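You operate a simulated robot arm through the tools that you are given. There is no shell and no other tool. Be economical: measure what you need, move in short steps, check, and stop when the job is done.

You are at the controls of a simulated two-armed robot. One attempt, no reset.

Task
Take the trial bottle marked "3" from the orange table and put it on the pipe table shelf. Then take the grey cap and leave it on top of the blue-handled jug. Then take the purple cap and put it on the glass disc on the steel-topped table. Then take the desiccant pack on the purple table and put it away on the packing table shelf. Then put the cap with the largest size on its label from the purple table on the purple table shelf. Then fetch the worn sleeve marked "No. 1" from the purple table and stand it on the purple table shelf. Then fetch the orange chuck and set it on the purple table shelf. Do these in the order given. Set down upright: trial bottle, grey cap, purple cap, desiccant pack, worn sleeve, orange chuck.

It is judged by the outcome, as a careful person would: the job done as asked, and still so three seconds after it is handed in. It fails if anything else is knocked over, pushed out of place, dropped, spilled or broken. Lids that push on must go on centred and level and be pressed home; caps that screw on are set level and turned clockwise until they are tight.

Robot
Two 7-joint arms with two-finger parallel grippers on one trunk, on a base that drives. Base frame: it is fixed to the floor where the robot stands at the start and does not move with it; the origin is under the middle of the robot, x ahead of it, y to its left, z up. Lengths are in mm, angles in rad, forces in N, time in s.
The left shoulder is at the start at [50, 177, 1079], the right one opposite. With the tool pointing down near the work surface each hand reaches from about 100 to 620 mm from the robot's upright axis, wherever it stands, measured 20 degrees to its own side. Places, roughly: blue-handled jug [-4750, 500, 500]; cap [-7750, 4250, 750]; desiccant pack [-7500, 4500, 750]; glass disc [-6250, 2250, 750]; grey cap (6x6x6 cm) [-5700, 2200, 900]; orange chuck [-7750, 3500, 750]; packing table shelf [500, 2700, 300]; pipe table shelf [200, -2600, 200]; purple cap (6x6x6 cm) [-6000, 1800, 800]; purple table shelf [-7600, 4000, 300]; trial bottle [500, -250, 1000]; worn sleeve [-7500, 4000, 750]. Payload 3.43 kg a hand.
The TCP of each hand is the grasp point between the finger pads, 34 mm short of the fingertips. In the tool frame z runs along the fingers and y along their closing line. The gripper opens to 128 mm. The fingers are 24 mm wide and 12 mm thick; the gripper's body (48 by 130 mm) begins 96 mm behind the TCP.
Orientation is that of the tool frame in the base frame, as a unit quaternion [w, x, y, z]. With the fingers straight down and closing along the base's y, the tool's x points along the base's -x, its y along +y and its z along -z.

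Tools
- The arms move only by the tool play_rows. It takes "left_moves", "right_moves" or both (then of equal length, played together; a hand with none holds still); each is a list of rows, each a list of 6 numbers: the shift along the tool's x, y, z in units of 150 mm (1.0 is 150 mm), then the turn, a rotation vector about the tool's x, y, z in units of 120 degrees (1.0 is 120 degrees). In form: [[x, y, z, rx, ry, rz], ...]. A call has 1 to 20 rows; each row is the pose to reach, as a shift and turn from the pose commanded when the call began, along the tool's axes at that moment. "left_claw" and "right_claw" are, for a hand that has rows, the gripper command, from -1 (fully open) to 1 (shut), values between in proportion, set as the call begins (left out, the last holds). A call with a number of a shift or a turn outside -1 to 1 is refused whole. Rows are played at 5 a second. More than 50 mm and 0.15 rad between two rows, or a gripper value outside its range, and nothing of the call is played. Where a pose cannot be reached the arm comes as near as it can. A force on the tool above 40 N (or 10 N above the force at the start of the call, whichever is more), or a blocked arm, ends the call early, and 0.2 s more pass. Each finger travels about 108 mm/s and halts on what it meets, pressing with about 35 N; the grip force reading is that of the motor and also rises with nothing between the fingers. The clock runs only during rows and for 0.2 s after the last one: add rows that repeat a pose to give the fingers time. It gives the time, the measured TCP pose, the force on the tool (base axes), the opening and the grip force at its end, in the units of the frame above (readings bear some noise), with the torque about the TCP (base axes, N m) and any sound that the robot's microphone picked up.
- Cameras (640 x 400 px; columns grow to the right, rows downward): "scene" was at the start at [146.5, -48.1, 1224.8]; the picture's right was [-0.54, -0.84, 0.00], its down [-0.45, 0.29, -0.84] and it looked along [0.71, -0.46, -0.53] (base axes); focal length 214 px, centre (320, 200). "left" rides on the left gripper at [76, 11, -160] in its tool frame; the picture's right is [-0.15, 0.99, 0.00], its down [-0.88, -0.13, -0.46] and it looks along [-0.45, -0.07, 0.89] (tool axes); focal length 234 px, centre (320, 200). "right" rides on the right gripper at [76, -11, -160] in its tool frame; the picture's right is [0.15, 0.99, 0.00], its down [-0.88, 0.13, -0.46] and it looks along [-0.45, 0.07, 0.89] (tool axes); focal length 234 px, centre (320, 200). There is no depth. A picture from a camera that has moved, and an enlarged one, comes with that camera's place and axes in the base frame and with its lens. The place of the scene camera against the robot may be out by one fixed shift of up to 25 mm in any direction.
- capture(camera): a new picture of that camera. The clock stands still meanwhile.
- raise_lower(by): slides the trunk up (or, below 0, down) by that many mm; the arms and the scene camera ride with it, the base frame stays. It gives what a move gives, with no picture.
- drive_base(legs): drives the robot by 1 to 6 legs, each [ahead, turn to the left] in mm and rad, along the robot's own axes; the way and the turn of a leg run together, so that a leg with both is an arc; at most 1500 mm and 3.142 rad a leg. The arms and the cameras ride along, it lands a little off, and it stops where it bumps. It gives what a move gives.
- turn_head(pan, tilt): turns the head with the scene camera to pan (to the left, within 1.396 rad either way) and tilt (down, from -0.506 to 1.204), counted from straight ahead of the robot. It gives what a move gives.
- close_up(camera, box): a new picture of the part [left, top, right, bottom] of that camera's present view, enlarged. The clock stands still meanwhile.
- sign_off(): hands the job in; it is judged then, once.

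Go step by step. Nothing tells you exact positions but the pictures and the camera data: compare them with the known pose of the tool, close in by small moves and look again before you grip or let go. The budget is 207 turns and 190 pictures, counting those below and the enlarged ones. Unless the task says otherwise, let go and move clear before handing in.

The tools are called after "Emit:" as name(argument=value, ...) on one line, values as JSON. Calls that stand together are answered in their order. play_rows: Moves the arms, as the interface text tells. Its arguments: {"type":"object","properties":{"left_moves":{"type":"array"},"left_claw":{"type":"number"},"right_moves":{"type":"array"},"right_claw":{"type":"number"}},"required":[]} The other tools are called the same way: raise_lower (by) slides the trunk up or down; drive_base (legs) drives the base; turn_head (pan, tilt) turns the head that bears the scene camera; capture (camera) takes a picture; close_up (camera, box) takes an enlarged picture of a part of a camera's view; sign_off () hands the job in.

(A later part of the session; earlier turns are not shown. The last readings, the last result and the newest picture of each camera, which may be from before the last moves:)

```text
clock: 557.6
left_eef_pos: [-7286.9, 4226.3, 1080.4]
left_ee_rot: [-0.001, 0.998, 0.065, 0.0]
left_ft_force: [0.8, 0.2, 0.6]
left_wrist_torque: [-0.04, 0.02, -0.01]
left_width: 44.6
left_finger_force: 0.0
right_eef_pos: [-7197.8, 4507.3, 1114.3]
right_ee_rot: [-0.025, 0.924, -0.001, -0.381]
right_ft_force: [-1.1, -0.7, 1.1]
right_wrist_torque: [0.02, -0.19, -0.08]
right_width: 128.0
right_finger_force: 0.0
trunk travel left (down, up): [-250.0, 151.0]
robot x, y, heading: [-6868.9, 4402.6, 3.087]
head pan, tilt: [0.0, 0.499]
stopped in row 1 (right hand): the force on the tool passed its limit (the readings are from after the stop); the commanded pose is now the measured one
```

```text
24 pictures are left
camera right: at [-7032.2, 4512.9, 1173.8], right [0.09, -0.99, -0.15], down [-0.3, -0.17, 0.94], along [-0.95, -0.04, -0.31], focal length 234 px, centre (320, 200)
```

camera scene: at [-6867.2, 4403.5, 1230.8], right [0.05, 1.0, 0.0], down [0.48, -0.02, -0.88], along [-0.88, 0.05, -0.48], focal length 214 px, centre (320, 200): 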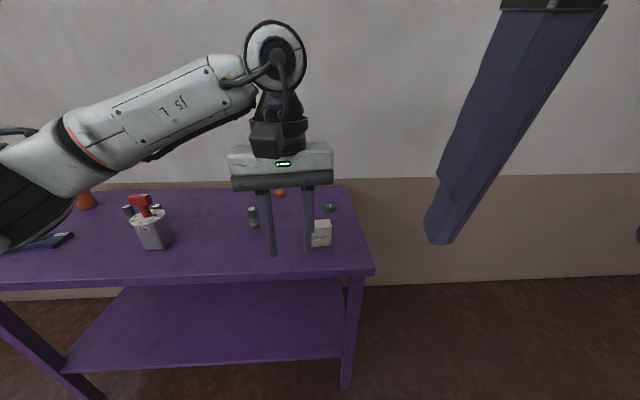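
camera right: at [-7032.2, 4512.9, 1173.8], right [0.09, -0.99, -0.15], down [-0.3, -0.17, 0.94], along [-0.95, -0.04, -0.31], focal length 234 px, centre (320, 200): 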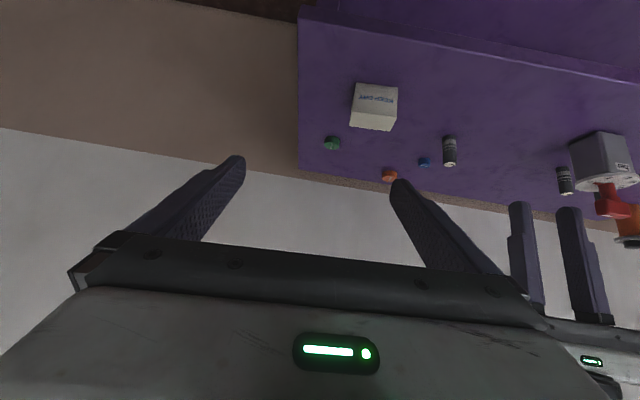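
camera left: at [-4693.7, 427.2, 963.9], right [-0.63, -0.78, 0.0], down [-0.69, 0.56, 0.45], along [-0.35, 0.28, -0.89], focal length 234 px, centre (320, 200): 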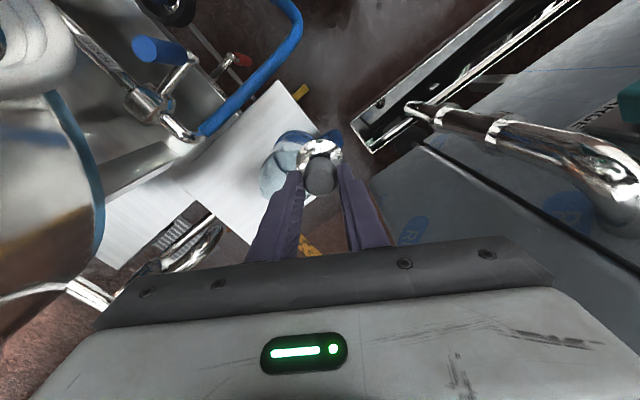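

My hand camera touched my own head. I'll move the hand forward first, then sideways.

Emit:
play_rows(right_moves=[[-0.1, -0.1, 0.1, 0, 0, 0], [-0.3, -0.15, 0.25, 0, 0, 0], [-0.5, -0.15, 0.45, 0, 0, 0], [-0.7, -0.15, 0.65, 0, 0, 0], [-0.85, -0.1, 0.85, 0, 0, 0]])

Emit:
play_rows(right_moves=[[0.1, 0.1, 0.15, 0, 0, 0], [0.2, 0.22, 0.35, 0, 0, 0], [0.35, 0.36, 0.55, 0, 0, 0], [0.5, 0.5, 0.7, 0, 0, 0], [0.6, 0.55, 0.85, 0, 0, 0], [0.6, 0.55, 0.85, 0, 0, 0]])

Emit:
capture(camera="right")

```text
clock: 558.8
left_eef_pos: [-7287.9, 4226.9, 1081.6]
left_ee_rot: [-0.001, 0.998, 0.065, 0.0]
left_ft_force: [-0.3, 0.4, -0.8]
left_wrist_torque: [0.0, 0.01, 0.02]
left_width: 44.6
left_finger_force: 0.1
right_eef_pos: [-7376.8, 4527.7, 1114.8]
right_ee_rot: [-0.024, 0.924, 0.0, -0.382]
right_ft_force: [-0.4, 0.1, -0.2]
right_wrist_torque: [0.0, 0.0, 0.01]
right_width: 127.8
right_finger_force: 0.0
trunk travel left (down, up): [-250.0, 151.0]
robot x, y, heading: [-6867.6, 4405.3, 3.084]
head pan, tilt: [0.0, 0.499]
```

```text
clock: 560.2
left_eef_pos: [-7286.9, 4226.6, 1079.3]
left_ee_rot: [-0.001, 0.998, 0.065, -0.001]
left_ft_force: [0.1, -0.2, 0.0]
left_wrist_torque: [0.01, -0.02, 0.01]
left_width: 44.8
left_finger_force: 0.1
right_eef_pos: [-7406.9, 4450.3, 957.7]
right_ee_rot: [-0.024, 0.924, 0.001, -0.382]
right_ft_force: [-0.7, -0.9, 0.0]
right_wrist_torque: [0.03, -0.02, -0.03]
right_width: 128.0
right_finger_force: 0.0
trunk travel left (down, up): [-250.0, 151.0]
robot x, y, heading: [-6871.2, 4405.9, 3.092]
head pan, tilt: [0.0, 0.499]
```

```text
23 pictures are left
camera right: at [-7241.4, 4455.8, 1018.0], right [0.09, -0.99, -0.15], down [-0.3, -0.17, 0.94], along [-0.95, -0.04, -0.31], focal length 234 px, centre (320, 200)
```

right: 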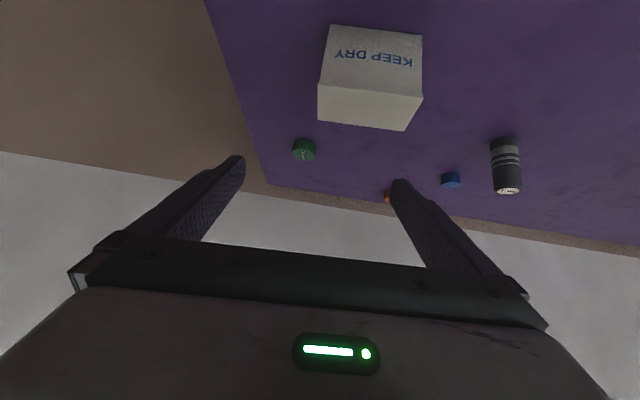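

The pack is about 107 mm wide, centred at (-7463, 4412). I'll line up the pre-grasp with a small yaw correction.

Emit:
play_rows(right_moves=[[0.15, 0.1, 0.0, -0.013, -0.001, -0.013], [0.3, 0.2, 0.05, -0.0266, -0.002, -0.0264], [0.5, 0.312, 0.149, -0.0266, -0.002, -0.0264], [0.5, 0.312, 0.149, -0.0266, -0.002, -0.0264]])

Emit:
capture(camera="right")

```text
clock: 561.2
left_eef_pos: [-7286.3, 4226.9, 1079.3]
left_ee_rot: [-0.001, 0.998, 0.065, -0.001]
left_ft_force: [-0.6, 0.3, -0.4]
left_wrist_torque: [-0.01, 0.0, 0.0]
left_width: 44.6
left_finger_force: 0.1
right_eef_pos: [-7369.6, 4406.7, 887.8]
right_ee_rot: [-0.007, 0.923, 0.037, -0.383]
right_ft_force: [0.0, 0.6, -0.5]
right_wrist_torque: [0.02, -0.04, 0.03]
right_width: 127.9
right_finger_force: 0.0
trunk travel left (down, up): [-250.0, 151.0]
robot x, y, heading: [-6870.7, 4401.3, 3.089]
head pan, tilt: [0.0, 0.499]
```

```text
22 pictures are left
camera right: at [-7205.7, 4425.5, 947.8], right [0.16, -0.98, -0.15], down [-0.29, -0.19, 0.94], along [-0.94, -0.11, -0.31], focal length 234 px, centre (320, 200)
```

right: 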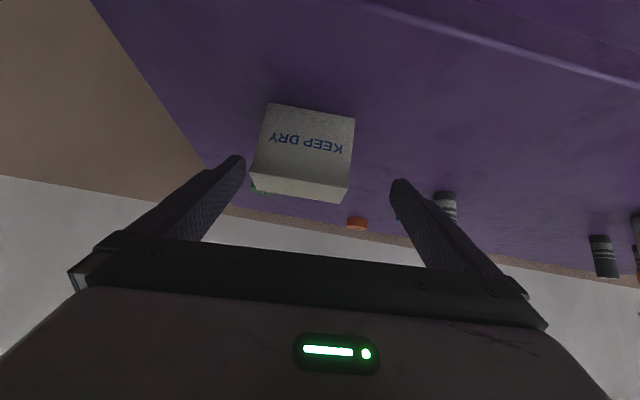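

Re-triangulating: the pack is 88 mm wide, centred at (-7421, 4423), on a table at z≈794. I'll shift over, square up and slide the fingers around it.

Emit:
play_rows(right_moves=[[0.008, -0.06, -0.05, 0.013, 0.001, 0.013], [0.008, -0.11, -0.05, 0.0266, 0.002, 0.0264], [0.015, -0.115, 0.15, 0.0266, 0.002, 0.0264], [0.02, -0.115, 0.35, 0.0266, 0.002, 0.0264], [0.02, -0.115, 0.49, 0.0266, 0.002, 0.0264], [0.02, -0.115, 0.49, 0.0266, 0.002, 0.0264]])

Emit:
capture(camera="right")

```text
clock: 562.6
left_eef_pos: [-7286.7, 4227.8, 1081.3]
left_ee_rot: [-0.001, 0.998, 0.065, -0.001]
left_ft_force: [-0.7, -1.3, -0.1]
left_wrist_torque: [-0.03, 0.03, 0.05]
left_width: 44.6
left_finger_force: 0.1
right_eef_pos: [-7417.3, 4419.8, 835.4]
right_ee_rot: [-0.023, 0.923, 0.0, -0.383]
right_ft_force: [2.7, 0.9, 5.0]
right_wrist_torque: [-0.26, -0.03, 0.23]
right_width: 127.3
right_finger_force: 0.1
trunk travel left (down, up): [-250.0, 151.0]
robot x, y, heading: [-6868.1, 4404.9, 3.092]
head pan, tilt: [0.0, 0.499]
```

```text
21 pictures are left
camera right: at [-7250.9, 4426.2, 894.7], right [0.09, -0.99, -0.15], down [-0.3, -0.17, 0.94], along [-0.95, -0.04, -0.31], focal length 234 px, centre (320, 200)
```

right: 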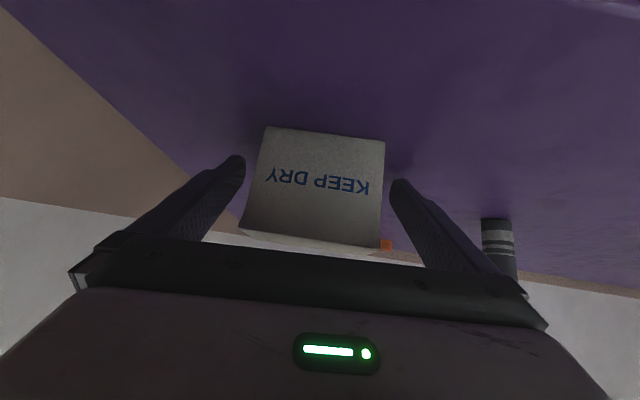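

The pack is between the fingers. I'll rise 4 mm off the surface, grip and lift.

Emit:
play_rows(right_moves=[[-0.02, 0, -0.02, 0, 0, 0], [-0.02, 0, -0.02, 0, 0, 0]])

Emit:
play_rows(right_moves=[[0, 0, 0, 0, 0, 0], [0, 0, 0, 0, 0, 0], [0, 0, 0, 0, 0, 0], [0, 0, 0, 0, 0, 0]], right_claw=1)

Emit:
play_rows(right_moves=[[-0.15, 0, -0.15, 0, 0, 0], [-0.3, 0, -0.3, 0, 0, 0], [-0.45, 0, -0.45, 0, 0, 0], [-0.45, 0, -0.45, 0, 0, 0]])

Emit:
capture(camera="scene")

```text
clock: 563.2
left_eef_pos: [-7287.8, 4227.4, 1081.0]
left_ee_rot: [0.0, 0.998, 0.066, -0.001]
left_ft_force: [0.2, -0.7, 0.1]
left_wrist_torque: [0.0, 0.02, -0.02]
left_width: 44.7
left_finger_force: 0.0
right_eef_pos: [-7417.7, 4421.2, 837.4]
right_ee_rot: [-0.025, 0.924, 0.0, -0.381]
right_ft_force: [1.1, 0.3, 0.4]
right_wrist_torque: [0.02, -0.01, 0.0]
right_width: 127.9
right_finger_force: 0.1
trunk travel left (down, up): [-250.0, 151.0]
robot x, y, heading: [-6869.2, 4403.2, 3.089]
head pan, tilt: [0.0, 0.499]
```

```text
clock: 564.2
left_eef_pos: [-7286.7, 4227.3, 1081.0]
left_ee_rot: [-0.001, 0.998, 0.066, -0.001]
left_ft_force: [0.9, -0.7, -0.4]
left_wrist_torque: [0.03, -0.01, 0.0]
left_width: 45.1
left_finger_force: 0.0
right_eef_pos: [-7416.7, 4420.5, 837.8]
right_ee_rot: [-0.024, 0.924, 0.0, -0.383]
right_ft_force: [0.9, -1.8, 4.2]
right_wrist_torque: [-0.31, -0.02, 0.0]
right_width: 84.7
right_finger_force: 34.8
trunk travel left (down, up): [-250.0, 151.0]
robot x, y, heading: [-6869.4, 4403.5, 3.086]
head pan, tilt: [0.0, 0.499]
```

```text
clock: 565.2
left_eef_pos: [-7287.4, 4226.4, 1080.5]
left_ee_rot: [-0.001, 0.998, 0.065, 0.0]
left_ft_force: [1.1, -0.3, 0.8]
left_wrist_torque: [-0.02, 0.02, 0.0]
left_width: 44.7
left_finger_force: 0.1
right_eef_pos: [-7419.7, 4416.8, 933.4]
right_ee_rot: [-0.024, 0.924, 0.001, -0.382]
right_ft_force: [0.5, 0.5, -1.7]
right_wrist_torque: [0.03, 0.03, 0.01]
right_width: 84.9
right_finger_force: 35.5
trunk travel left (down, up): [-250.0, 151.0]
robot x, y, heading: [-6866.6, 4405.4, 3.089]
head pan, tilt: [0.0, 0.499]
```

```text
20 pictures are left
camera scene: at [-7029.3, 4412.1, 1230.8], right [0.05, 1.0, 0.0], down [0.48, -0.03, -0.88], along [-0.88, 0.05, -0.48], focal length 214 px, centre (320, 200)
```

scene: 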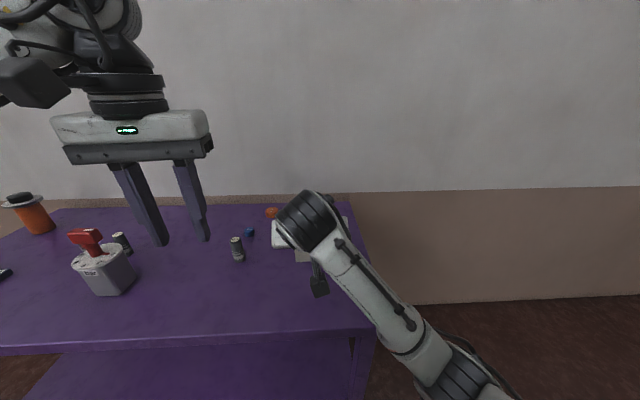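

The pack is held at 85 mm. The packing table is far to the east, so I'll back off and drive there.

Emit:
play_rows(right_moves=[[-0.2, 0, -0.2, 0, 0, 0], [-0.4, 0, -0.4, 0, 0, 0], [-0.55, 0, -0.55, 0, 0, 0]])

Emit:
drive_base(legs=[[-300, 0], [0, 2.3], [1450, 0], [720, 0], [0, 0.889]])

Emit:
drive_base(legs=[[1450, 0], [650, 0]])

Emit:
turn_head(pan=0.0, tilt=0.2)

Emit:
capture(camera="scene")

```text
clock: 566.2
left_eef_pos: [-7288.4, 4227.1, 1081.2]
left_ee_rot: [-0.001, 0.998, 0.066, 0.0]
left_ft_force: [0.0, -0.4, 0.3]
left_wrist_torque: [-0.01, 0.02, 0.0]
left_width: 44.8
left_finger_force: 0.0
right_eef_pos: [-7453.5, 4462.1, 1024.4]
right_ee_rot: [-0.063, 0.924, -0.027, -0.376]
right_ft_force: [-0.4, 1.0, -1.5]
right_wrist_torque: [-0.02, 0.03, 0.0]
right_width: 84.9
right_finger_force: 34.9
right hand out of reach, approached as far as the arm can: row 3
trunk travel left (down, up): [-250.0, 151.0]
robot x, y, heading: [-6870.9, 4398.7, 3.089]
head pan, tilt: [0.0, 0.499]
stopped in row 3 (right hand): the arm was blocked; the commanded pose is now the measured one
```

```text
clock: 586.5
left_eef_pos: [-4731.9, 2921.5, 1079.6]
left_ee_rot: [0.001, -0.098, 0.995, -0.002]
left_ft_force: [0.1, 0.3, 0.1]
left_wrist_torque: [-0.03, 0.02, 0.02]
left_width: 44.8
left_finger_force: 0.1
right_eef_pos: [-4552.7, 2698.8, 1023.0]
right_ee_rot: [0.378, -0.004, 0.924, -0.052]
right_ft_force: [-1.1, 0.2, -2.3]
right_wrist_torque: [0.05, 0.0, -0.03]
right_width: 84.6
right_finger_force: 35.1
trunk travel left (down, up): [-250.0, 151.0]
robot x, y, heading: [-5140.5, 2720.0, 0.011]
head pan, tilt: [0.0, 0.499]
```

```text
clock: 597.0
left_eef_pos: [-2622.6, 2965.8, 1080.0]
left_ee_rot: [0.0, -0.107, 0.994, 0.0]
left_ft_force: [0.7, 0.2, 0.7]
left_wrist_torque: [-0.01, 0.0, 0.02]
left_width: 44.7
left_finger_force: 0.1
right_eef_pos: [-2437.7, 2745.3, 1024.5]
right_ee_rot: [0.379, -0.013, 0.924, -0.048]
right_ft_force: [0.3, 0.1, -1.4]
right_wrist_torque: [-0.02, 0.0, 0.05]
right_width: 85.0
right_finger_force: 35.0
trunk travel left (down, up): [-250.0, 151.0]
robot x, y, heading: [-3021.3, 2753.2, 0.034]
head pan, tilt: [0.0, 0.499]
```

```text
clock: 597.8
left_eef_pos: [-2623.7, 2965.8, 1080.1]
left_ee_rot: [0.0, -0.107, 0.994, 0.0]
left_ft_force: [0.4, 0.1, 0.0]
left_wrist_torque: [-0.03, 0.03, -0.02]
left_width: 44.6
left_finger_force: 0.1
right_eef_pos: [-2439.0, 2745.3, 1023.8]
right_ee_rot: [0.379, -0.011, 0.924, -0.048]
right_ft_force: [0.9, -0.3, -1.8]
right_wrist_torque: [-0.01, -0.02, -0.01]
right_width: 84.8
right_finger_force: 35.0
trunk travel left (down, up): [-250.0, 151.0]
robot x, y, heading: [-3022.7, 2754.2, 0.03]
head pan, tilt: [0.0, 0.201]
```

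```text
19 pictures are left
camera scene: at [-2859.4, 2760.6, 1258.5], right [0.03, -1.0, 0.0], down [-0.2, -0.01, -0.98], along [0.98, 0.03, -0.2], focal length 214 px, centre (320, 200)
```

scene: 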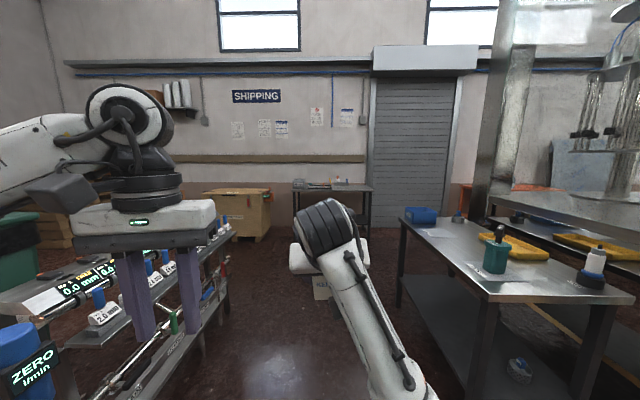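

The packing table is straight ahead under the SHIPPING sign, and the corridor is clear. I'll drive up to it.

Emit:
drive_base(legs=[[0, -0.045], [1450, 0], [900, 0]])

Emit:
turn_head(pan=0.0, tilt=0.45)

Emit:
capture(camera="scene")

```text
clock: 609.8
left_eef_pos: [-244.0, 2921.3, 1080.9]
left_ee_rot: [0.0, -0.086, 0.996, -0.001]
left_ft_force: [0.2, -0.7, -0.8]
left_wrist_torque: [0.02, -0.02, 0.0]
left_width: 44.9
left_finger_force: 0.0
right_eef_pos: [-66.8, 2696.9, 1023.4]
right_ee_rot: [0.377, 0.007, 0.924, -0.056]
right_ft_force: [0.4, -0.4, -2.1]
right_wrist_torque: [-0.02, -0.03, 0.01]
right_width: 85.0
right_finger_force: 35.3
trunk travel left (down, up): [-250.0, 151.0]
robot x, y, heading: [-651.7, 2728.0, -0.008]
head pan, tilt: [0.0, 0.201]
```

```text
clock: 610.6
left_eef_pos: [-243.6, 2923.6, 1080.7]
left_ee_rot: [0.001, -0.088, 0.996, -0.001]
left_ft_force: [-0.1, 0.4, -0.3]
left_wrist_torque: [0.02, 0.0, -0.01]
left_width: 44.6
left_finger_force: 0.1
right_eef_pos: [-68.0, 2695.0, 1024.3]
right_ee_rot: [0.378, 0.007, 0.924, -0.055]
right_ft_force: [-0.3, 0.0, -2.3]
right_wrist_torque: [-0.01, -0.04, -0.02]
right_width: 85.0
right_finger_force: 34.7
trunk travel left (down, up): [-250.0, 151.0]
robot x, y, heading: [-653.2, 2728.9, -0.009]
head pan, tilt: [0.0, 0.45]
```

```text
18 pictures are left
camera scene: at [-489.8, 2727.3, 1235.4], right [-0.01, -1.0, 0.0], down [-0.43, 0.0, -0.9], along [0.9, -0.01, -0.43], focal length 214 px, centre (320, 200)
```

scene: 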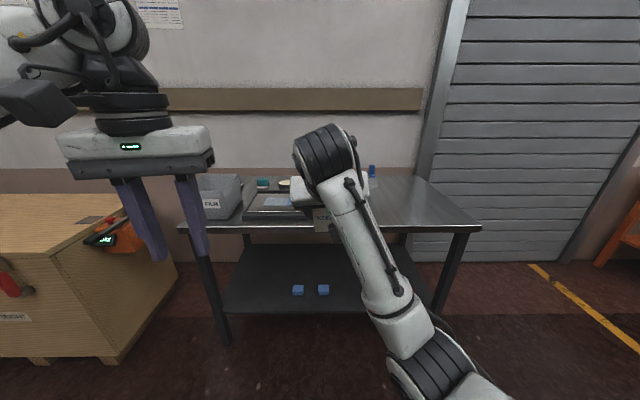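

The packing shelf is at about z≈240, its front edge at x≈265, with two blue items near y 2700 and 2840. I'll place the pack at about (360, 2500): lower the trunk and arm here first, then drive in.

Emit:
raise_lower(by=-250)

Emit:
play_rows(right_moves=[[0.16, -0.1, 0.16, 0, 0, 0.01], [0.33, -0.2, 0.33, 0, 0, 0.02], [0.49, -0.3, 0.49, 0, 0, 0.0315], [0.65, -0.4, 0.66, 0, 0, 0.0315]])

Emit:
play_rows(right_moves=[[0.16, -0.1, 0.16, 0, 0, 0], [0.33, -0.2, 0.33, 0, 0, 0], [0.49, -0.3, 0.49, 0, 0, 0], [0.65, -0.4, 0.66, 0, 0, 0]])

Emit:
play_rows(right_moves=[[0.16, 0, 0.16, 0, 0, 0], [0.33, 0, 0.33, 0, 0, 0], [0.49, 0, 0.49, 0, 0, 0], [0.65, 0, 0.66, 0, 0, 0]])

```text
clock: 613.2
left_eef_pos: [-243.6, 2922.3, 830.0]
left_ee_rot: [0.001, -0.086, 0.996, -0.001]
left_ft_force: [-0.3, 0.0, 0.2]
left_wrist_torque: [-0.03, -0.01, 0.02]
left_width: 44.8
left_finger_force: 0.0
right_eef_pos: [-67.0, 2694.1, 774.0]
right_ee_rot: [0.378, 0.007, 0.924, -0.056]
right_ft_force: [-0.8, 0.5, -2.3]
right_wrist_torque: [-0.01, -0.03, 0.01]
right_width: 84.7
right_finger_force: 34.9
trunk travel left (down, up): [0.0, 401.0]
robot x, y, heading: [-651.8, 2727.0, -0.009]
head pan, tilt: [0.0, 0.45]
```

```text
clock: 614.2
left_eef_pos: [-242.6, 2921.7, 830.8]
left_ee_rot: [0.001, -0.088, 0.996, -0.002]
left_ft_force: [0.4, 0.4, 0.5]
left_wrist_torque: [0.0, 0.01, 0.01]
left_width: 44.8
left_finger_force: 0.1
right_eef_pos: [-72.3, 2621.9, 639.8]
right_ee_rot: [0.38, 0.038, 0.923, -0.044]
right_ft_force: [0.1, -0.2, -2.1]
right_wrist_torque: [0.02, 0.01, 0.01]
right_width: 84.8
right_finger_force: 34.6
trunk travel left (down, up): [0.0, 401.0]
robot x, y, heading: [-655.7, 2733.1, -0.008]
head pan, tilt: [0.0, 0.45]
```

```text
clock: 615.3
left_eef_pos: [-250.1, 2926.4, 836.9]
left_ee_rot: [0.007, -0.088, 0.996, -0.005]
left_ft_force: [-0.4, 1.5, -1.1]
left_wrist_torque: [-0.02, 0.03, -0.02]
left_width: 44.9
left_finger_force: 0.1
right_eef_pos: [-40.7, 2577.1, 601.2]
right_ee_rot: [0.451, 0.04, 0.892, -0.02]
right_ft_force: [-0.3, 0.1, -2.3]
right_wrist_torque: [-0.03, -0.02, 0.01]
right_width: 84.9
right_finger_force: 35.5
trunk travel left (down, up): [0.0, 401.0]
robot x, y, heading: [-652.2, 2731.8, -0.01]
head pan, tilt: [0.0, 0.45]
stopped in row 4 (right hand): the arm was blocked; the commanded pose is now the measured one
```

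```text
clock: 616.4
left_eef_pos: [-247.3, 2924.1, 833.0]
left_ee_rot: [0.005, -0.087, 0.996, -0.004]
left_ft_force: [-0.6, -0.4, -0.7]
left_wrist_torque: [-0.01, 0.02, 0.02]
left_width: 44.8
left_finger_force: 0.1
right_eef_pos: [26.6, 2573.0, 539.8]
right_ee_rot: [0.506, 0.041, 0.862, -0.018]
right_ft_force: [0.5, 0.1, -2.1]
right_wrist_torque: [-0.01, -0.05, -0.01]
right_width: 84.5
right_finger_force: 35.7
trunk travel left (down, up): [0.0, 401.0]
robot x, y, heading: [-651.7, 2730.4, -0.012]
head pan, tilt: [0.0, 0.45]
stopped in row 4 (right hand): the arm was blocked; the commanded pose is now the measured one
```

The arm is blocked in this fold, likely against my own body. I'll restore the 45° tilt here with the arm more extended, and raise the trunk a little.

Emit:
raise_lower(by=80)

Emit:
play_rows(right_moves=[[0, 0, 0, 0, 0.05, 0], [0, 0, 0, 0, 0.1, 0], [0, 0, 0, 0, 0.131, 0], [0, 0, 0, 0, 0.131, 0]])

```text
clock: 617.5
left_eef_pos: [-244.2, 2922.3, 909.9]
left_ee_rot: [0.001, -0.087, 0.996, 0.0]
left_ft_force: [-1.0, 0.1, 0.5]
left_wrist_torque: [0.0, -0.01, -0.03]
left_width: 44.7
left_finger_force: 0.0
right_eef_pos: [27.4, 2572.1, 610.9]
right_ee_rot: [0.502, 0.042, 0.864, -0.016]
right_ft_force: [0.3, -0.6, -2.8]
right_wrist_torque: [0.01, -0.02, 0.05]
right_width: 85.0
right_finger_force: 35.0
trunk travel left (down, up): [-80.0, 321.0]
robot x, y, heading: [-651.0, 2725.1, -0.012]
head pan, tilt: [0.0, 0.45]
```

```text
clock: 618.5
left_eef_pos: [-243.3, 2922.8, 909.7]
left_ee_rot: [0.0, -0.087, 0.996, 0.0]
left_ft_force: [0.3, -0.4, 0.5]
left_wrist_torque: [-0.01, 0.01, 0.0]
left_width: 44.9
left_finger_force: 0.0
right_eef_pos: [27.1, 2571.7, 611.7]
right_ee_rot: [0.379, 0.045, 0.924, -0.011]
right_ft_force: [-0.2, -0.8, -1.2]
right_wrist_torque: [-0.01, -0.04, -0.01]
right_width: 84.7
right_finger_force: 35.0
trunk travel left (down, up): [-80.0, 321.0]
robot x, y, heading: [-653.4, 2726.9, -0.013]
head pan, tilt: [0.0, 0.45]
```

Emit:
play_rows(right_moves=[[0.15, 0, 0.15, 0, 0, -0.02], [0.31, 0, 0.315, 0, 0, -0.0394], [0.467, 0, 0.475, 0, 0, -0.0394], [0.6, 0, 0.61, 0, 0, -0.0394], [0.6, 0, 0.61, 0, 0, -0.0394]])

Emit:
play_rows(right_moves=[[0.15, 0, 0.15, 0, 0, 0], [0.31, 0, 0.315, 0, 0, 0], [0.467, 0, 0.475, 0, 0, 0], [0.6, 0, 0.61, 0, 0, 0], [0.6, 0, 0.61, 0, 0, 0]])

```text
clock: 619.7
left_eef_pos: [-242.9, 2922.5, 909.8]
left_ee_rot: [0.001, -0.087, 0.996, 0.0]
left_ft_force: [0.1, -0.3, 0.9]
left_wrist_torque: [-0.02, 0.03, -0.01]
left_width: 44.9
left_finger_force: 0.0
right_eef_pos: [25.6, 2574.6, 482.3]
right_ee_rot: [0.378, 0.006, 0.925, -0.026]
right_ft_force: [-0.2, 0.6, -3.0]
right_wrist_torque: [-0.03, 0.02, 0.03]
right_width: 84.8
right_finger_force: 35.3
trunk travel left (down, up): [-80.0, 321.0]
robot x, y, heading: [-652.2, 2729.8, -0.009]
head pan, tilt: [0.0, 0.45]
```

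```text
clock: 620.9
left_eef_pos: [-244.1, 2922.3, 909.6]
left_ee_rot: [0.001, -0.088, 0.996, -0.001]
left_ft_force: [0.3, 0.9, -0.2]
left_wrist_torque: [-0.03, 0.0, 0.02]
left_width: 44.9
left_finger_force: 0.0
right_eef_pos: [24.4, 2567.1, 356.2]
right_ee_rot: [0.379, 0.005, 0.925, -0.025]
right_ft_force: [0.6, -0.1, -2.0]
right_wrist_torque: [0.01, -0.03, 0.01]
right_width: 84.7
right_finger_force: 35.2
trunk travel left (down, up): [-80.0, 321.0]
robot x, y, heading: [-651.2, 2729.7, -0.011]
head pan, tilt: [0.0, 0.45]
```

Now I'll drive in so the pack is over the shelf.

Emit:
drive_base(legs=[[325, 0]])

Emit:
turn_head(pan=-0.25, tilt=0.7)

Emit:
capture(camera="scene")

Emit:
capture(camera="right")

```text
clock: 623.1
left_eef_pos: [79.2, 2917.7, 909.5]
left_ee_rot: [0.002, -0.086, 0.996, -0.001]
left_ft_force: [-0.9, -0.8, -0.2]
left_wrist_torque: [0.01, 0.03, 0.0]
left_width: 44.6
left_finger_force: 0.0
right_eef_pos: [345.3, 2561.2, 356.5]
right_ee_rot: [0.378, 0.007, 0.925, -0.026]
right_ft_force: [-0.3, 0.4, -3.5]
right_wrist_torque: [-0.03, -0.02, -0.01]
right_width: 84.5
right_finger_force: 35.4
trunk travel left (down, up): [-80.0, 321.0]
robot x, y, heading: [-329.4, 2725.2, -0.008]
head pan, tilt: [0.0, 0.45]
```

```text
clock: 623.9
left_eef_pos: [77.5, 2916.6, 910.5]
left_ee_rot: [0.001, -0.086, 0.996, -0.002]
left_ft_force: [-0.1, -0.1, -1.0]
left_wrist_torque: [0.02, 0.0, 0.04]
left_width: 44.7
left_finger_force: 0.0
right_eef_pos: [346.3, 2561.8, 355.7]
right_ee_rot: [0.379, 0.007, 0.925, -0.026]
right_ft_force: [-0.9, 0.2, -1.8]
right_wrist_torque: [0.04, -0.01, 0.01]
right_width: 84.7
right_finger_force: 35.1
trunk travel left (down, up): [-80.0, 321.0]
robot x, y, heading: [-332.1, 2726.1, -0.011]
head pan, tilt: [-0.25, 0.7]
```

```text
17 pictures are left
camera scene: at [-177.8, 2702.3, 1043.2], right [-0.26, -0.97, 0.0], down [-0.62, 0.17, -0.77], along [0.74, -0.2, -0.64], focal length 214 px, centre (320, 200)
```

scene: 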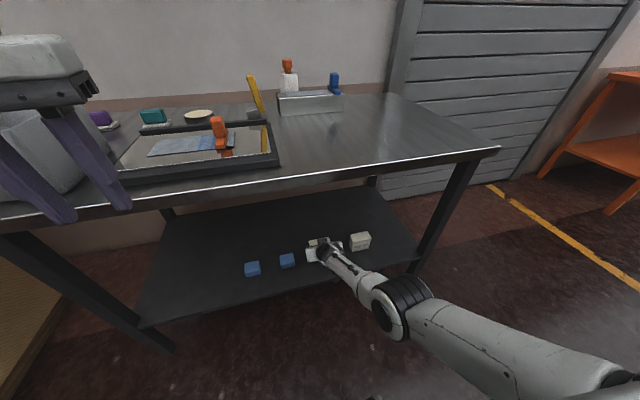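

```text
16 pictures are left
camera right: at [178.4, 2558.4, 417.4], right [-0.07, 0.99, -0.15], down [0.31, 0.16, 0.94], along [0.95, 0.02, -0.32], focal length 234 px, centre (320, 200)
```

right: 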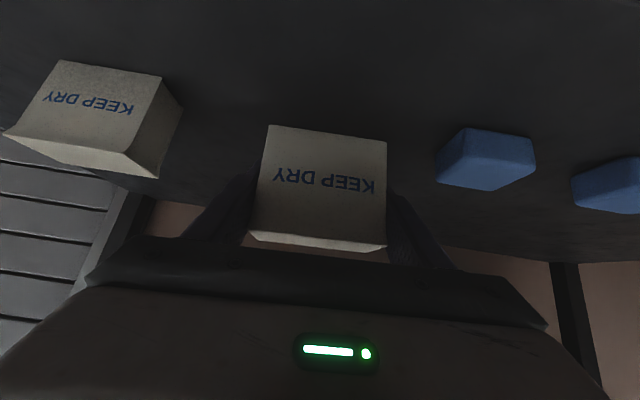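

Good clearance: another pack sits to the right and the blue blocks to the left. I'll lower until contact.

Emit:
play_rows(right_moves=[[0.07, 0, 0.07, 0, 0, 0], [0.12, 0, 0.12, 0, 0, 0], [0.12, 0, 0.12, 0, 0, 0]])

Emit:
play_rows(right_moves=[[0.025, 0, 0.025, 0, 0, 0], [0.05, 0, 0.05, 0, 0, 0], [0.07, 0, 0.07, 0, 0, 0], [0.07, 0, 0.07, 0, 0, 0]])

Emit:
play_rows(right_moves=[[0.015, 0, 0.015, 0, 0, 0], [0.03, 0, 0.03, 0, 0, 0], [0.045, 0, 0.045, 0, 0, 0], [0.045, 0, 0.045, 0, 0, 0]])

```text
clock: 624.7
left_eef_pos: [79.3, 2917.8, 911.2]
left_ee_rot: [0.002, -0.085, 0.996, -0.001]
left_ft_force: [0.0, -0.2, -0.4]
left_wrist_torque: [0.0, 0.0, -0.03]
left_width: 44.7
left_finger_force: 0.1
right_eef_pos: [335.2, 2557.3, 345.7]
right_ee_rot: [0.378, 0.006, 0.925, -0.026]
right_ft_force: [-0.1, -0.1, -2.1]
right_wrist_torque: [0.03, -0.02, -0.01]
right_width: 84.8
right_finger_force: 35.1
right hand out of reach, approached as far as the arm can: row 1, 2, 3
trunk travel left (down, up): [-80.0, 321.0]
robot x, y, heading: [-333.4, 2727.1, -0.016]
head pan, tilt: [-0.25, 0.7]
```

```text
clock: 625.7
left_eef_pos: [78.8, 2916.8, 910.7]
left_ee_rot: [0.001, -0.086, 0.996, 0.0]
left_ft_force: [-0.8, -0.5, 0.5]
left_wrist_torque: [-0.02, 0.02, -0.01]
left_width: 44.7
left_finger_force: 0.0
right_eef_pos: [335.4, 2557.7, 341.5]
right_ee_rot: [0.377, 0.007, 0.926, -0.027]
right_ft_force: [-0.2, 0.3, -1.0]
right_wrist_torque: [0.0, -0.02, 0.01]
right_width: 85.0
right_finger_force: 35.3
right hand out of reach, approached as far as the arm can: row 2, 3, 4
trunk travel left (down, up): [-80.0, 321.0]
robot x, y, heading: [-330.9, 2722.1, -0.02]
head pan, tilt: [-0.25, 0.7]
```

```text
clock: 626.7
left_eef_pos: [79.0, 2917.6, 911.3]
left_ee_rot: [0.002, -0.085, 0.996, -0.001]
left_ft_force: [-0.7, -0.4, 0.6]
left_wrist_torque: [-0.01, 0.01, -0.03]
left_width: 44.8
left_finger_force: 0.1
right_eef_pos: [334.4, 2558.2, 341.8]
right_ee_rot: [0.378, 0.007, 0.925, -0.026]
right_ft_force: [0.4, -1.2, -2.2]
right_wrist_torque: [-0.04, 0.0, -0.01]
right_width: 84.8
right_finger_force: 35.0
right hand out of reach, approached as far as the arm can: row 1, 2, 3, 4
trunk travel left (down, up): [-80.0, 321.0]
robot x, y, heading: [-329.9, 2724.6, -0.013]
head pan, tilt: [-0.25, 0.7]
```

The arm is at its limit, so I'll lower with the trunk instead.

Emit:
raise_lower(by=-18)

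Emit:
raise_lower(by=-8)

Emit:
raise_lower(by=-6)

```text
clock: 627.3
left_eef_pos: [78.6, 2917.6, 891.3]
left_ee_rot: [0.001, -0.085, 0.996, -0.001]
left_ft_force: [0.1, -0.2, -0.1]
left_wrist_torque: [0.02, -0.02, 0.03]
left_width: 45.2
left_finger_force: 0.0
right_eef_pos: [335.3, 2558.1, 322.7]
right_ee_rot: [0.378, 0.006, 0.925, -0.026]
right_ft_force: [0.2, 0.2, -2.6]
right_wrist_torque: [0.02, -0.04, 0.0]
right_width: 84.9
right_finger_force: 35.1
trunk travel left (down, up): [-62.0, 339.0]
robot x, y, heading: [-330.4, 2727.4, -0.012]
head pan, tilt: [-0.25, 0.7]
```

```text
clock: 627.9
left_eef_pos: [78.8, 2917.4, 885.1]
left_ee_rot: [0.001, -0.085, 0.996, -0.002]
left_ft_force: [-0.9, 0.2, 0.6]
left_wrist_torque: [0.01, 0.01, 0.0]
left_width: 44.8
left_finger_force: 0.0
right_eef_pos: [336.0, 2558.6, 318.8]
right_ee_rot: [0.381, 0.006, 0.924, -0.026]
right_ft_force: [1.9, -0.9, 6.5]
right_wrist_torque: [0.34, -0.25, -0.05]
right_width: 84.6
right_finger_force: 34.8
trunk travel left (down, up): [-54.0, 347.0]
robot x, y, heading: [-334.8, 2723.1, -0.016]
head pan, tilt: [-0.25, 0.7]
```

```text
clock: 628.4
left_eef_pos: [76.4, 2917.6, 880.9]
left_ee_rot: [0.003, -0.086, 0.996, -0.001]
left_ft_force: [0.8, 0.4, -0.2]
left_wrist_torque: [0.01, 0.02, -0.03]
left_width: 44.7
left_finger_force: 0.1
right_eef_pos: [339.0, 2558.7, 316.4]
right_ee_rot: [0.385, 0.007, 0.923, -0.024]
right_ft_force: [-4.5, -3.4, 31.1]
right_wrist_torque: [1.23, 0.15, 0.21]
right_width: 84.7
right_finger_force: 35.5
trunk travel left (down, up): [-48.0, 353.0]
robot x, y, heading: [-332.4, 2725.6, -0.011]
head pan, tilt: [-0.25, 0.7]
```

Contact. I'll ease off, open and withdraw along the finger direction.

Emit:
raise_lower(by=5)

Emit:
play_rows(right_moves=[[0, 0, 0, 0, 0, 0], [0, 0, 0, 0, 0, 0], [0, 0, 0, 0, 0, 0]], right_claw=-1)

Emit:
play_rows(right_moves=[[0, 0, -0.2, 0, 0, 0], [0, 0, -0.45, 0, 0, 0], [0, 0, -0.7, 0, 0, 0], [0, 0, -0.95, 0, 0, 0]])

Emit:
capture(camera="right")

```text
clock: 629.0
left_eef_pos: [77.0, 2918.2, 885.0]
left_ee_rot: [0.002, -0.086, 0.996, -0.002]
left_ft_force: [0.8, -0.8, -0.4]
left_wrist_torque: [-0.05, -0.03, 0.0]
left_width: 44.9
left_finger_force: 0.1
right_eef_pos: [336.7, 2558.4, 317.6]
right_ee_rot: [0.38, 0.007, 0.925, -0.026]
right_ft_force: [3.3, 1.2, 13.0]
right_wrist_torque: [0.67, -0.43, -0.14]
right_width: 85.0
right_finger_force: 35.2
trunk travel left (down, up): [-53.0, 348.0]
robot x, y, heading: [-327.3, 2725.9, -0.011]
head pan, tilt: [-0.25, 0.7]
```

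```text
clock: 629.4
left_eef_pos: [78.5, 2916.7, 883.9]
left_ee_rot: [0.002, -0.085, 0.996, -0.002]
left_ft_force: [0.5, 0.9, -0.5]
left_wrist_torque: [-0.01, 0.0, 0.02]
left_width: 44.8
left_finger_force: 0.0
right_eef_pos: [332.8, 2545.2, 316.8]
right_ee_rot: [0.378, 0.01, 0.925, -0.034]
right_ft_force: [-20.8, -5.9, 23.6]
right_wrist_torque: [1.31, 0.33, 1.16]
right_width: 123.3
right_finger_force: 0.1
trunk travel left (down, up): [-53.0, 348.0]
robot x, y, heading: [-332.1, 2726.3, -0.016]
head pan, tilt: [-0.25, 0.7]
stopped in row 2 (right hand): the force on the tool passed its limit (the readings are from after the stop); the commanded pose is now the measured one
```

```text
clock: 630.4
left_eef_pos: [79.0, 2916.4, 883.7]
left_ee_rot: [0.001, -0.085, 0.996, 0.0]
left_ft_force: [-0.1, 0.3, -0.6]
left_wrist_torque: [-0.01, -0.02, 0.03]
left_width: 44.7
left_finger_force: 0.0
right_eef_pos: [338.3, 2581.6, 326.9]
right_ee_rot: [0.374, 0.009, 0.927, -0.034]
right_ft_force: [-0.4, 0.0, 0.5]
right_wrist_torque: [-0.03, -0.04, 0.04]
right_width: 128.1
right_finger_force: 0.0
right hand out of reach, approached as far as the arm can: row 1, 2, 3, 4
trunk travel left (down, up): [-53.0, 348.0]
robot x, y, heading: [-330.7, 2719.1, -0.014]
head pan, tilt: [-0.25, 0.7]
```

```text
15 pictures are left
camera right: at [171.3, 2580.4, 389.7], right [-0.06, 0.99, -0.16], down [0.32, 0.17, 0.93], along [0.94, 0.01, -0.33], focal length 234 px, centre (320, 200)
```

right: 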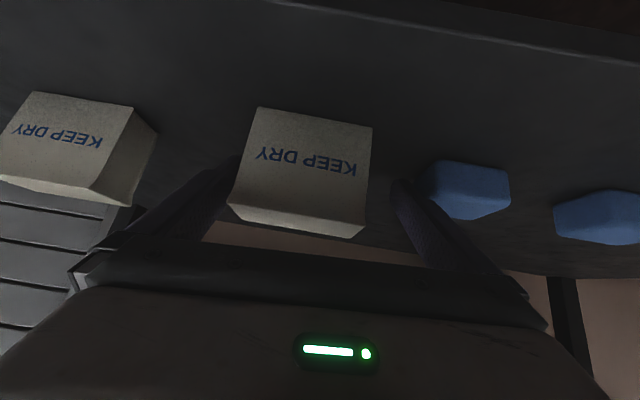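

The pack stands on the shelf. The arm is near its limit, so I'll recentre the fingers sideways slightly and withdraw by driving back.

Emit:
play_rows(right_moves=[[0, -0.06, 0, 0, 0, 0], [0, -0.13, 0, 0, 0, 0], [0, -0.13, 0, 0, 0, 0]])

Emit:
close_up(camera="right", box=[160, 80, 480, 270])

```text
clock: 631.2
left_eef_pos: [78.4, 2916.2, 883.9]
left_ee_rot: [0.001, -0.084, 0.996, -0.001]
left_ft_force: [0.1, -0.3, 0.7]
left_wrist_torque: [-0.01, 0.03, -0.01]
left_width: 44.7
left_finger_force: 0.0
right_eef_pos: [339.8, 2562.4, 324.6]
right_ee_rot: [0.376, 0.009, 0.926, -0.034]
right_ft_force: [-0.1, -0.6, -0.5]
right_wrist_torque: [0.03, 0.0, -0.01]
right_width: 128.1
right_finger_force: 0.0
trunk travel left (down, up): [-53.0, 348.0]
robot x, y, heading: [-330.3, 2722.7, -0.015]
head pan, tilt: [-0.25, 0.7]
```

```text
2.00 times, centred on (320, 175) of right
camera zoom: at [172.5, 2562.1, 386.3], right [-0.06, 0.99, -0.16], down [0.32, 0.17, 0.93], along [0.94, 0.01, -0.33], focal length 468 px, centre (320, 250)
```

zoom: 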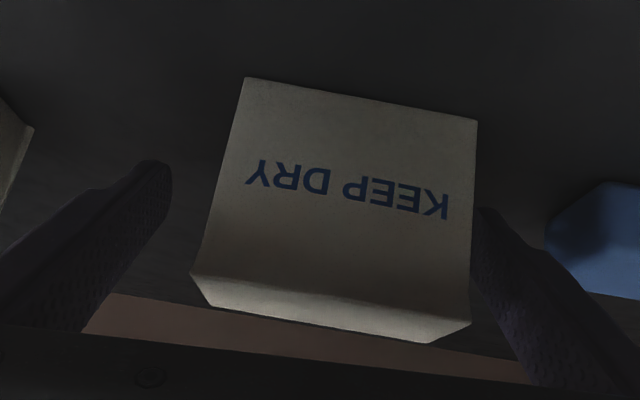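

Emit:
play_rows(right_moves=[[0, 0.03, 0, 0, 0, 0], [0, 0.055, 0, 0, 0, 0], [0, 0.055, 0, 0, 0, 0]])

Emit:
drive_base(legs=[[-300, 0]])

Emit:
capture(camera="scene")

```text
clock: 632.0
left_eef_pos: [77.6, 2915.6, 883.5]
left_ee_rot: [0.001, -0.085, 0.996, -0.001]
left_ft_force: [-0.1, -0.4, 0.2]
left_wrist_torque: [-0.01, -0.03, -0.04]
left_width: 44.6
left_finger_force: 0.2
right_eef_pos: [338.1, 2571.6, 325.8]
right_ee_rot: [0.375, 0.01, 0.926, -0.034]
right_ft_force: [-0.9, 0.4, -0.1]
right_wrist_torque: [0.03, 0.01, 0.01]
right_width: 128.3
right_finger_force: 0.2
trunk travel left (down, up): [-53.0, 348.0]
robot x, y, heading: [-333.5, 2727.2, -0.013]
head pan, tilt: [-0.25, 0.7]
```

```text
clock: 634.0
left_eef_pos: [-218.2, 2918.3, 883.2]
left_ee_rot: [0.001, -0.079, 0.997, -0.001]
left_ft_force: [0.4, -0.6, -0.4]
left_wrist_torque: [-0.01, -0.01, 0.02]
left_width: 44.8
left_finger_force: 0.0
right_eef_pos: [39.4, 2572.8, 325.5]
right_ee_rot: [0.376, 0.013, 0.926, -0.036]
right_ft_force: [-0.7, -1.4, 0.0]
right_wrist_torque: [0.01, 0.03, 0.01]
right_width: 128.1
right_finger_force: 0.0
trunk travel left (down, up): [-53.0, 348.0]
robot x, y, heading: [-631.3, 2729.0, -0.022]
head pan, tilt: [-0.25, 0.7]
```

```text
13 pictures are left
camera scene: at [-476.7, 2706.2, 1016.2], right [-0.27, -0.96, 0.0], down [-0.62, 0.17, -0.76], along [0.74, -0.21, -0.64], focal length 214 px, centre (320, 200)
```

scene: 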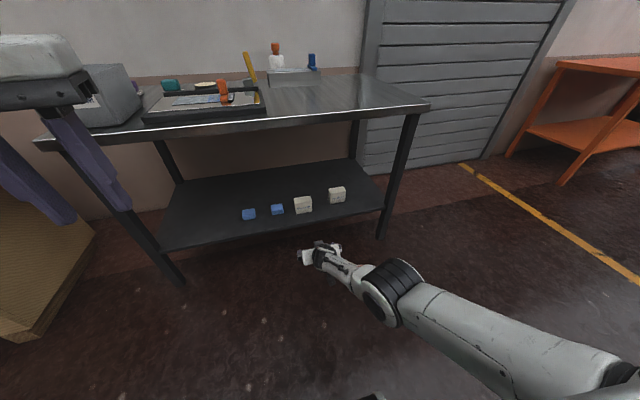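

The desiccant pack is on the shelf beside the other. I'll raise up, tuck, turn around and drive back to the purple table.

Emit:
raise_lower(by=197)

Emit:
play_rows(right_moves=[[-0.16, 0, -0.16, 0, 0, 0], [-0.33, 0, -0.33, 0, 0, 0], [-0.49, 0, -0.49, 0, 0, 0], [-0.65, 0, -0.66, 0, 0, 0]])

Emit:
play_rows(right_moves=[[-0.16, 0, -0.16, 0, 0, 0], [-0.33, 0, -0.33, 0, 0, 0], [-0.49, 0, -0.49, 0, 0, 0], [-0.65, 0, -0.66, 0, 0, 0]])

Emit:
play_rows(right_moves=[[-0.16, 0, -0.16, 0, 0, 0], [-0.33, 0, -0.33, 0, 0, 0], [-0.49, 0, -0.49, 0, 0, 0], [-0.65, 0, -0.66, 0, 0, 0]])

Emit:
drive_base(legs=[[-400, 0], [0, 3.14], [1450, 0], [1450, 0], [1200, 0]])

```text
clock: 636.2
left_eef_pos: [-218.9, 2918.0, 1080.0]
left_ee_rot: [0.001, -0.079, 0.997, -0.001]
left_ft_force: [-0.6, 0.5, 1.2]
left_wrist_torque: [0.01, 0.0, 0.0]
left_width: 44.7
left_finger_force: 0.1
right_eef_pos: [37.9, 2572.2, 522.2]
right_ee_rot: [0.375, 0.013, 0.926, -0.036]
right_ft_force: [0.9, -1.5, 0.2]
right_wrist_torque: [0.03, 0.02, -0.01]
right_width: 128.1
right_finger_force: 0.1
trunk travel left (down, up): [-250.0, 151.0]
robot x, y, heading: [-631.7, 2730.2, -0.022]
head pan, tilt: [-0.25, 0.7]
```

```text
clock: 637.2
left_eef_pos: [-219.0, 2918.6, 1080.9]
left_ee_rot: [0.001, -0.081, 0.997, -0.001]
left_ft_force: [-0.2, -0.1, 0.4]
left_wrist_torque: [0.03, -0.02, -0.03]
left_width: 45.0
left_finger_force: 0.1
right_eef_pos: [71.7, 2614.6, 639.8]
right_ee_rot: [0.387, 0.006, 0.922, -0.03]
right_ft_force: [0.2, 0.2, 2.4]
right_wrist_torque: [0.04, 0.31, 0.0]
right_width: 128.1
right_finger_force: 0.0
right hand out of reach, approached as far as the arm can: row 1, 2, 3, 4
trunk travel left (down, up): [-250.0, 151.0]
robot x, y, heading: [-628.8, 2730.9, -0.023]
head pan, tilt: [-0.25, 0.7]
```

```text
clock: 638.4
left_eef_pos: [-218.0, 2918.1, 1080.7]
left_ee_rot: [0.001, -0.081, 0.997, -0.001]
left_ft_force: [-0.2, 0.0, -0.1]
left_wrist_torque: [-0.02, 0.0, 0.02]
left_width: 44.7
left_finger_force: 0.1
right_eef_pos: [63.5, 2595.2, 744.9]
right_ee_rot: [0.357, 0.017, 0.932, -0.056]
right_ft_force: [-0.8, 0.2, 0.3]
right_wrist_torque: [-0.01, 0.03, 0.03]
right_width: 128.1
right_finger_force: 0.1
trunk travel left (down, up): [-250.0, 151.0]
robot x, y, heading: [-629.8, 2728.1, -0.017]
head pan, tilt: [-0.25, 0.7]
stopped in row 4 (right hand): the arm was blocked; the commanded pose is now the measured one
```

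```text
clock: 639.4
left_eef_pos: [-217.6, 2918.1, 1081.0]
left_ee_rot: [0.001, -0.081, 0.997, -0.002]
left_ft_force: [0.1, 0.0, 0.2]
left_wrist_torque: [0.03, -0.01, 0.01]
left_width: 44.8
left_finger_force: 0.1
right_eef_pos: [29.9, 2578.6, 768.3]
right_ee_rot: [0.275, 0.023, 0.958, -0.08]
right_ft_force: [1.1, 0.3, 0.6]
right_wrist_torque: [0.01, -0.01, 0.0]
right_width: 128.0
right_finger_force: 0.0
trunk travel left (down, up): [-250.0, 151.0]
robot x, y, heading: [-631.5, 2731.4, -0.017]
head pan, tilt: [-0.25, 0.7]
stopped in row 4 (right hand): the arm was blocked; the commanded pose is now the measured one
```

```text
clock: 668.8
left_eef_pos: [-5568.9, 2553.5, 1080.5]
left_ee_rot: [0.0, 0.997, 0.079, -0.001]
left_ft_force: [0.5, -0.3, -0.4]
left_wrist_torque: [0.01, 0.0, -0.02]
left_width: 44.9
left_finger_force: 0.1
right_eef_pos: [-5815.1, 2895.4, 769.0]
right_ee_rot: [-0.08, 0.958, -0.024, -0.276]
right_ft_force: [-0.4, 0.2, -0.1]
right_wrist_torque: [0.01, 0.01, 0.01]
right_width: 127.8
right_finger_force: 0.0
trunk travel left (down, up): [-250.0, 151.0]
robot x, y, heading: [-5154.9, 2740.2, 3.115]
head pan, tilt: [-0.25, 0.7]
```

Emit:
play_rows(right_moves=[[0.03, -0.04, -0.23, 0, 0, 0], [0.05, -0.08, -0.46, 0, 0, 0], [0.08, -0.12, -0.7, 0, 0, 0], [0.11, -0.16, -0.94, 0, 0, 0], [0.11, -0.16, -0.94, 0, 0, 0]])

Emit:
drive_base(legs=[[0, -0.785], [1450, 0], [520, 0], [0, 0.81], [330, 0]])

Emit:
turn_head(pan=0.0, tilt=0.5)

Emit:
capture(camera="scene")

```text
clock: 670.2
left_eef_pos: [-5567.9, 2554.2, 1081.0]
left_ee_rot: [-0.002, 0.997, 0.079, -0.001]
left_ft_force: [-0.3, 0.0, 0.5]
left_wrist_torque: [0.0, 0.02, -0.01]
left_width: 44.7
left_finger_force: 0.2
right_eef_pos: [-5726.1, 2923.2, 878.2]
right_ee_rot: [-0.104, 0.956, -0.036, -0.271]
right_ft_force: [-0.4, -0.2, -0.6]
right_wrist_torque: [0.03, 0.01, -0.04]
right_width: 128.2
right_finger_force: 0.1
trunk travel left (down, up): [-250.0, 151.0]
robot x, y, heading: [-5158.3, 2743.8, 3.113]
head pan, tilt: [-0.25, 0.7]
stopped in row 5 (right hand): the arm was blocked; the commanded pose is now the measured one
```

```text
clock: 686.4
left_eef_pos: [-7284.1, 4049.2, 1080.2]
left_ee_rot: [-0.001, 0.997, 0.081, -0.001]
left_ft_force: [-0.1, -0.6, -0.4]
left_wrist_torque: [-0.01, -0.02, -0.01]
left_width: 45.0
left_finger_force: 0.1
right_eef_pos: [-7443.7, 4416.3, 877.8]
right_ee_rot: [-0.103, 0.956, -0.033, -0.272]
right_ft_force: [0.3, -0.3, 0.8]
right_wrist_torque: [0.0, 0.02, -0.03]
right_width: 127.7
right_finger_force: 0.0
trunk travel left (down, up): [-250.0, 151.0]
robot x, y, heading: [-6875.0, 4235.9, 3.122]
head pan, tilt: [-0.25, 0.7]
```

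```text
clock: 687.2
left_eef_pos: [-7284.6, 4048.9, 1079.3]
left_ee_rot: [-0.002, 0.997, 0.08, -0.001]
left_ft_force: [-0.3, 1.2, 0.4]
left_wrist_torque: [-0.04, 0.02, 0.02]
left_width: 44.4
left_finger_force: 0.0
right_eef_pos: [-7443.1, 4416.2, 878.0]
right_ee_rot: [-0.104, 0.956, -0.034, -0.273]
right_ft_force: [0.7, 0.4, -0.2]
right_wrist_torque: [0.0, 0.0, -0.04]
right_width: 127.8
right_finger_force: 0.1
trunk travel left (down, up): [-250.0, 151.0]
robot x, y, heading: [-6870.0, 4238.6, 3.117]
head pan, tilt: [0.0, 0.499]
```

```text
12 pictures are left
camera scene: at [-7031.8, 4242.3, 1230.8], right [0.02, 1.0, 0.0], down [0.48, -0.01, -0.88], along [-0.88, 0.02, -0.48], focal length 214 px, centre (320, 200)
```

scene: 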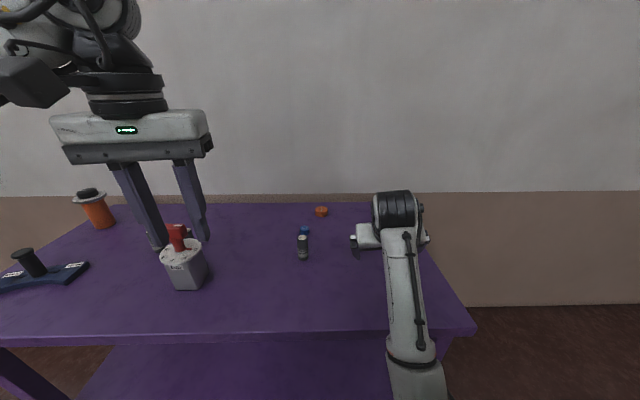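

Emit:
close_up(camera="scene", box=[286, 200, 336, 262])

```text
6.45 times, centred on (311, 231) of scene
camera zoom: at [-7031.8, 4242.3, 1230.8], right [0.02, 1.0, 0.0], down [0.48, -0.01, -0.88], along [-0.88, 0.02, -0.48], focal length 1384 px, centre (378, 0)
```

zoom: 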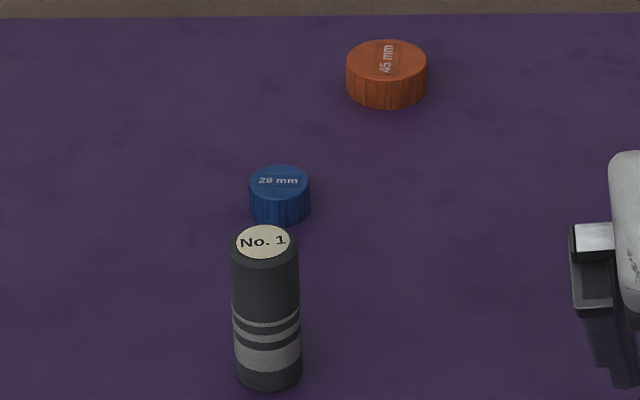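

The orange cap reads "45 mm", the blue one 29 mm, and the green one looks smaller than the orange, so orange is the largest. I'll pick it with the left hand, after lifting the right arm out of the way and tilting the left hand.

Emit:
play_rows(right_moves=[[0.05, -0.03, -0.2, 0, 0, 0], [0.1, -0.06, -0.4, 0, 0, 0], [0.15, -0.09, -0.6, 0, 0, 0], [0.2, -0.12, -0.8, 0, 0, 0]], left_moves=[[0, 0, 0, 0, -0.06, 0], [0, 0, 0, 0, -0.12, 0], [0, 0, 0, 0, -0.18, 0], [0, 0, 0, 0, -0.24, 0]])

Emit:
play_rows(left_moves=[[0, -0.2, 0, 0, -0.04, 0.02], [0, -0.4, 0, 0, -0.08, 0.04], [0, -0.6, 0, 0, -0.093, 0.06], [0, -0.8, 0, 0, -0.093, 0.076], [0, -0.8, 0, 0, -0.093, 0.076]], left_claw=-0.3)

Emit:
drive_base(legs=[[205, 0]])

```text
clock: 688.4
left_eef_pos: [-7284.2, 4047.9, 1080.7]
left_ee_rot: [0.018, 0.965, 0.08, -0.25]
left_ft_force: [0.6, -0.8, -0.6]
left_wrist_torque: [0.0, 0.0, 0.03]
left_width: 45.0
left_finger_force: 0.0
right_eef_pos: [-7401.5, 4449.3, 909.1]
right_ee_rot: [-0.137, 0.952, -0.049, -0.27]
right_ft_force: [0.3, 0.6, 0.7]
right_wrist_torque: [-0.02, -0.01, 0.0]
right_width: 128.0
right_finger_force: 0.1
right hand out of reach, approached as far as the arm can: row 2, 3, 4
trunk travel left (down, up): [-250.0, 151.0]
robot x, y, heading: [-6870.0, 4237.5, 3.116]
head pan, tilt: [0.0, 0.499]
stopped in row 4 (right hand): the arm was blocked; the commanded pose is now the measured one
```

```text
clock: 689.6
left_eef_pos: [-7304.9, 4166.3, 1083.0]
left_ee_rot: [0.045, 0.939, -0.001, -0.341]
left_ft_force: [0.0, 0.2, 0.8]
left_wrist_torque: [-0.02, 0.03, -0.03]
left_width: 83.3
left_finger_force: 0.0
right_eef_pos: [-7401.5, 4448.7, 911.1]
right_ee_rot: [-0.137, 0.952, -0.048, -0.27]
right_ft_force: [-0.5, 0.2, 0.7]
right_wrist_torque: [0.0, 0.01, 0.02]
right_width: 128.0
right_finger_force: 0.1
trunk travel left (down, up): [-250.0, 151.0]
robot x, y, heading: [-6873.9, 4239.9, 3.12]
head pan, tilt: [0.0, 0.499]
```

```text
clock: 691.1
left_eef_pos: [-7469.0, 4170.7, 1080.4]
left_ee_rot: [0.046, 0.94, 0.0, -0.339]
left_ft_force: [0.0, -0.3, 0.0]
left_wrist_torque: [0.05, -0.01, -0.01]
left_width: 83.1
left_finger_force: 0.1
right_eef_pos: [-7565.6, 4456.6, 908.4]
right_ee_rot: [-0.139, 0.952, -0.051, -0.269]
right_ft_force: [0.1, 0.9, -0.5]
right_wrist_torque: [0.0, -0.03, 0.01]
right_width: 127.9
right_finger_force: 0.0
trunk travel left (down, up): [-250.0, 151.0]
robot x, y, heading: [-7032.2, 4242.3, 3.115]
head pan, tilt: [0.0, 0.499]
stopped in leg 1: the robot was blocked; the commanded pose is now the measured one
```

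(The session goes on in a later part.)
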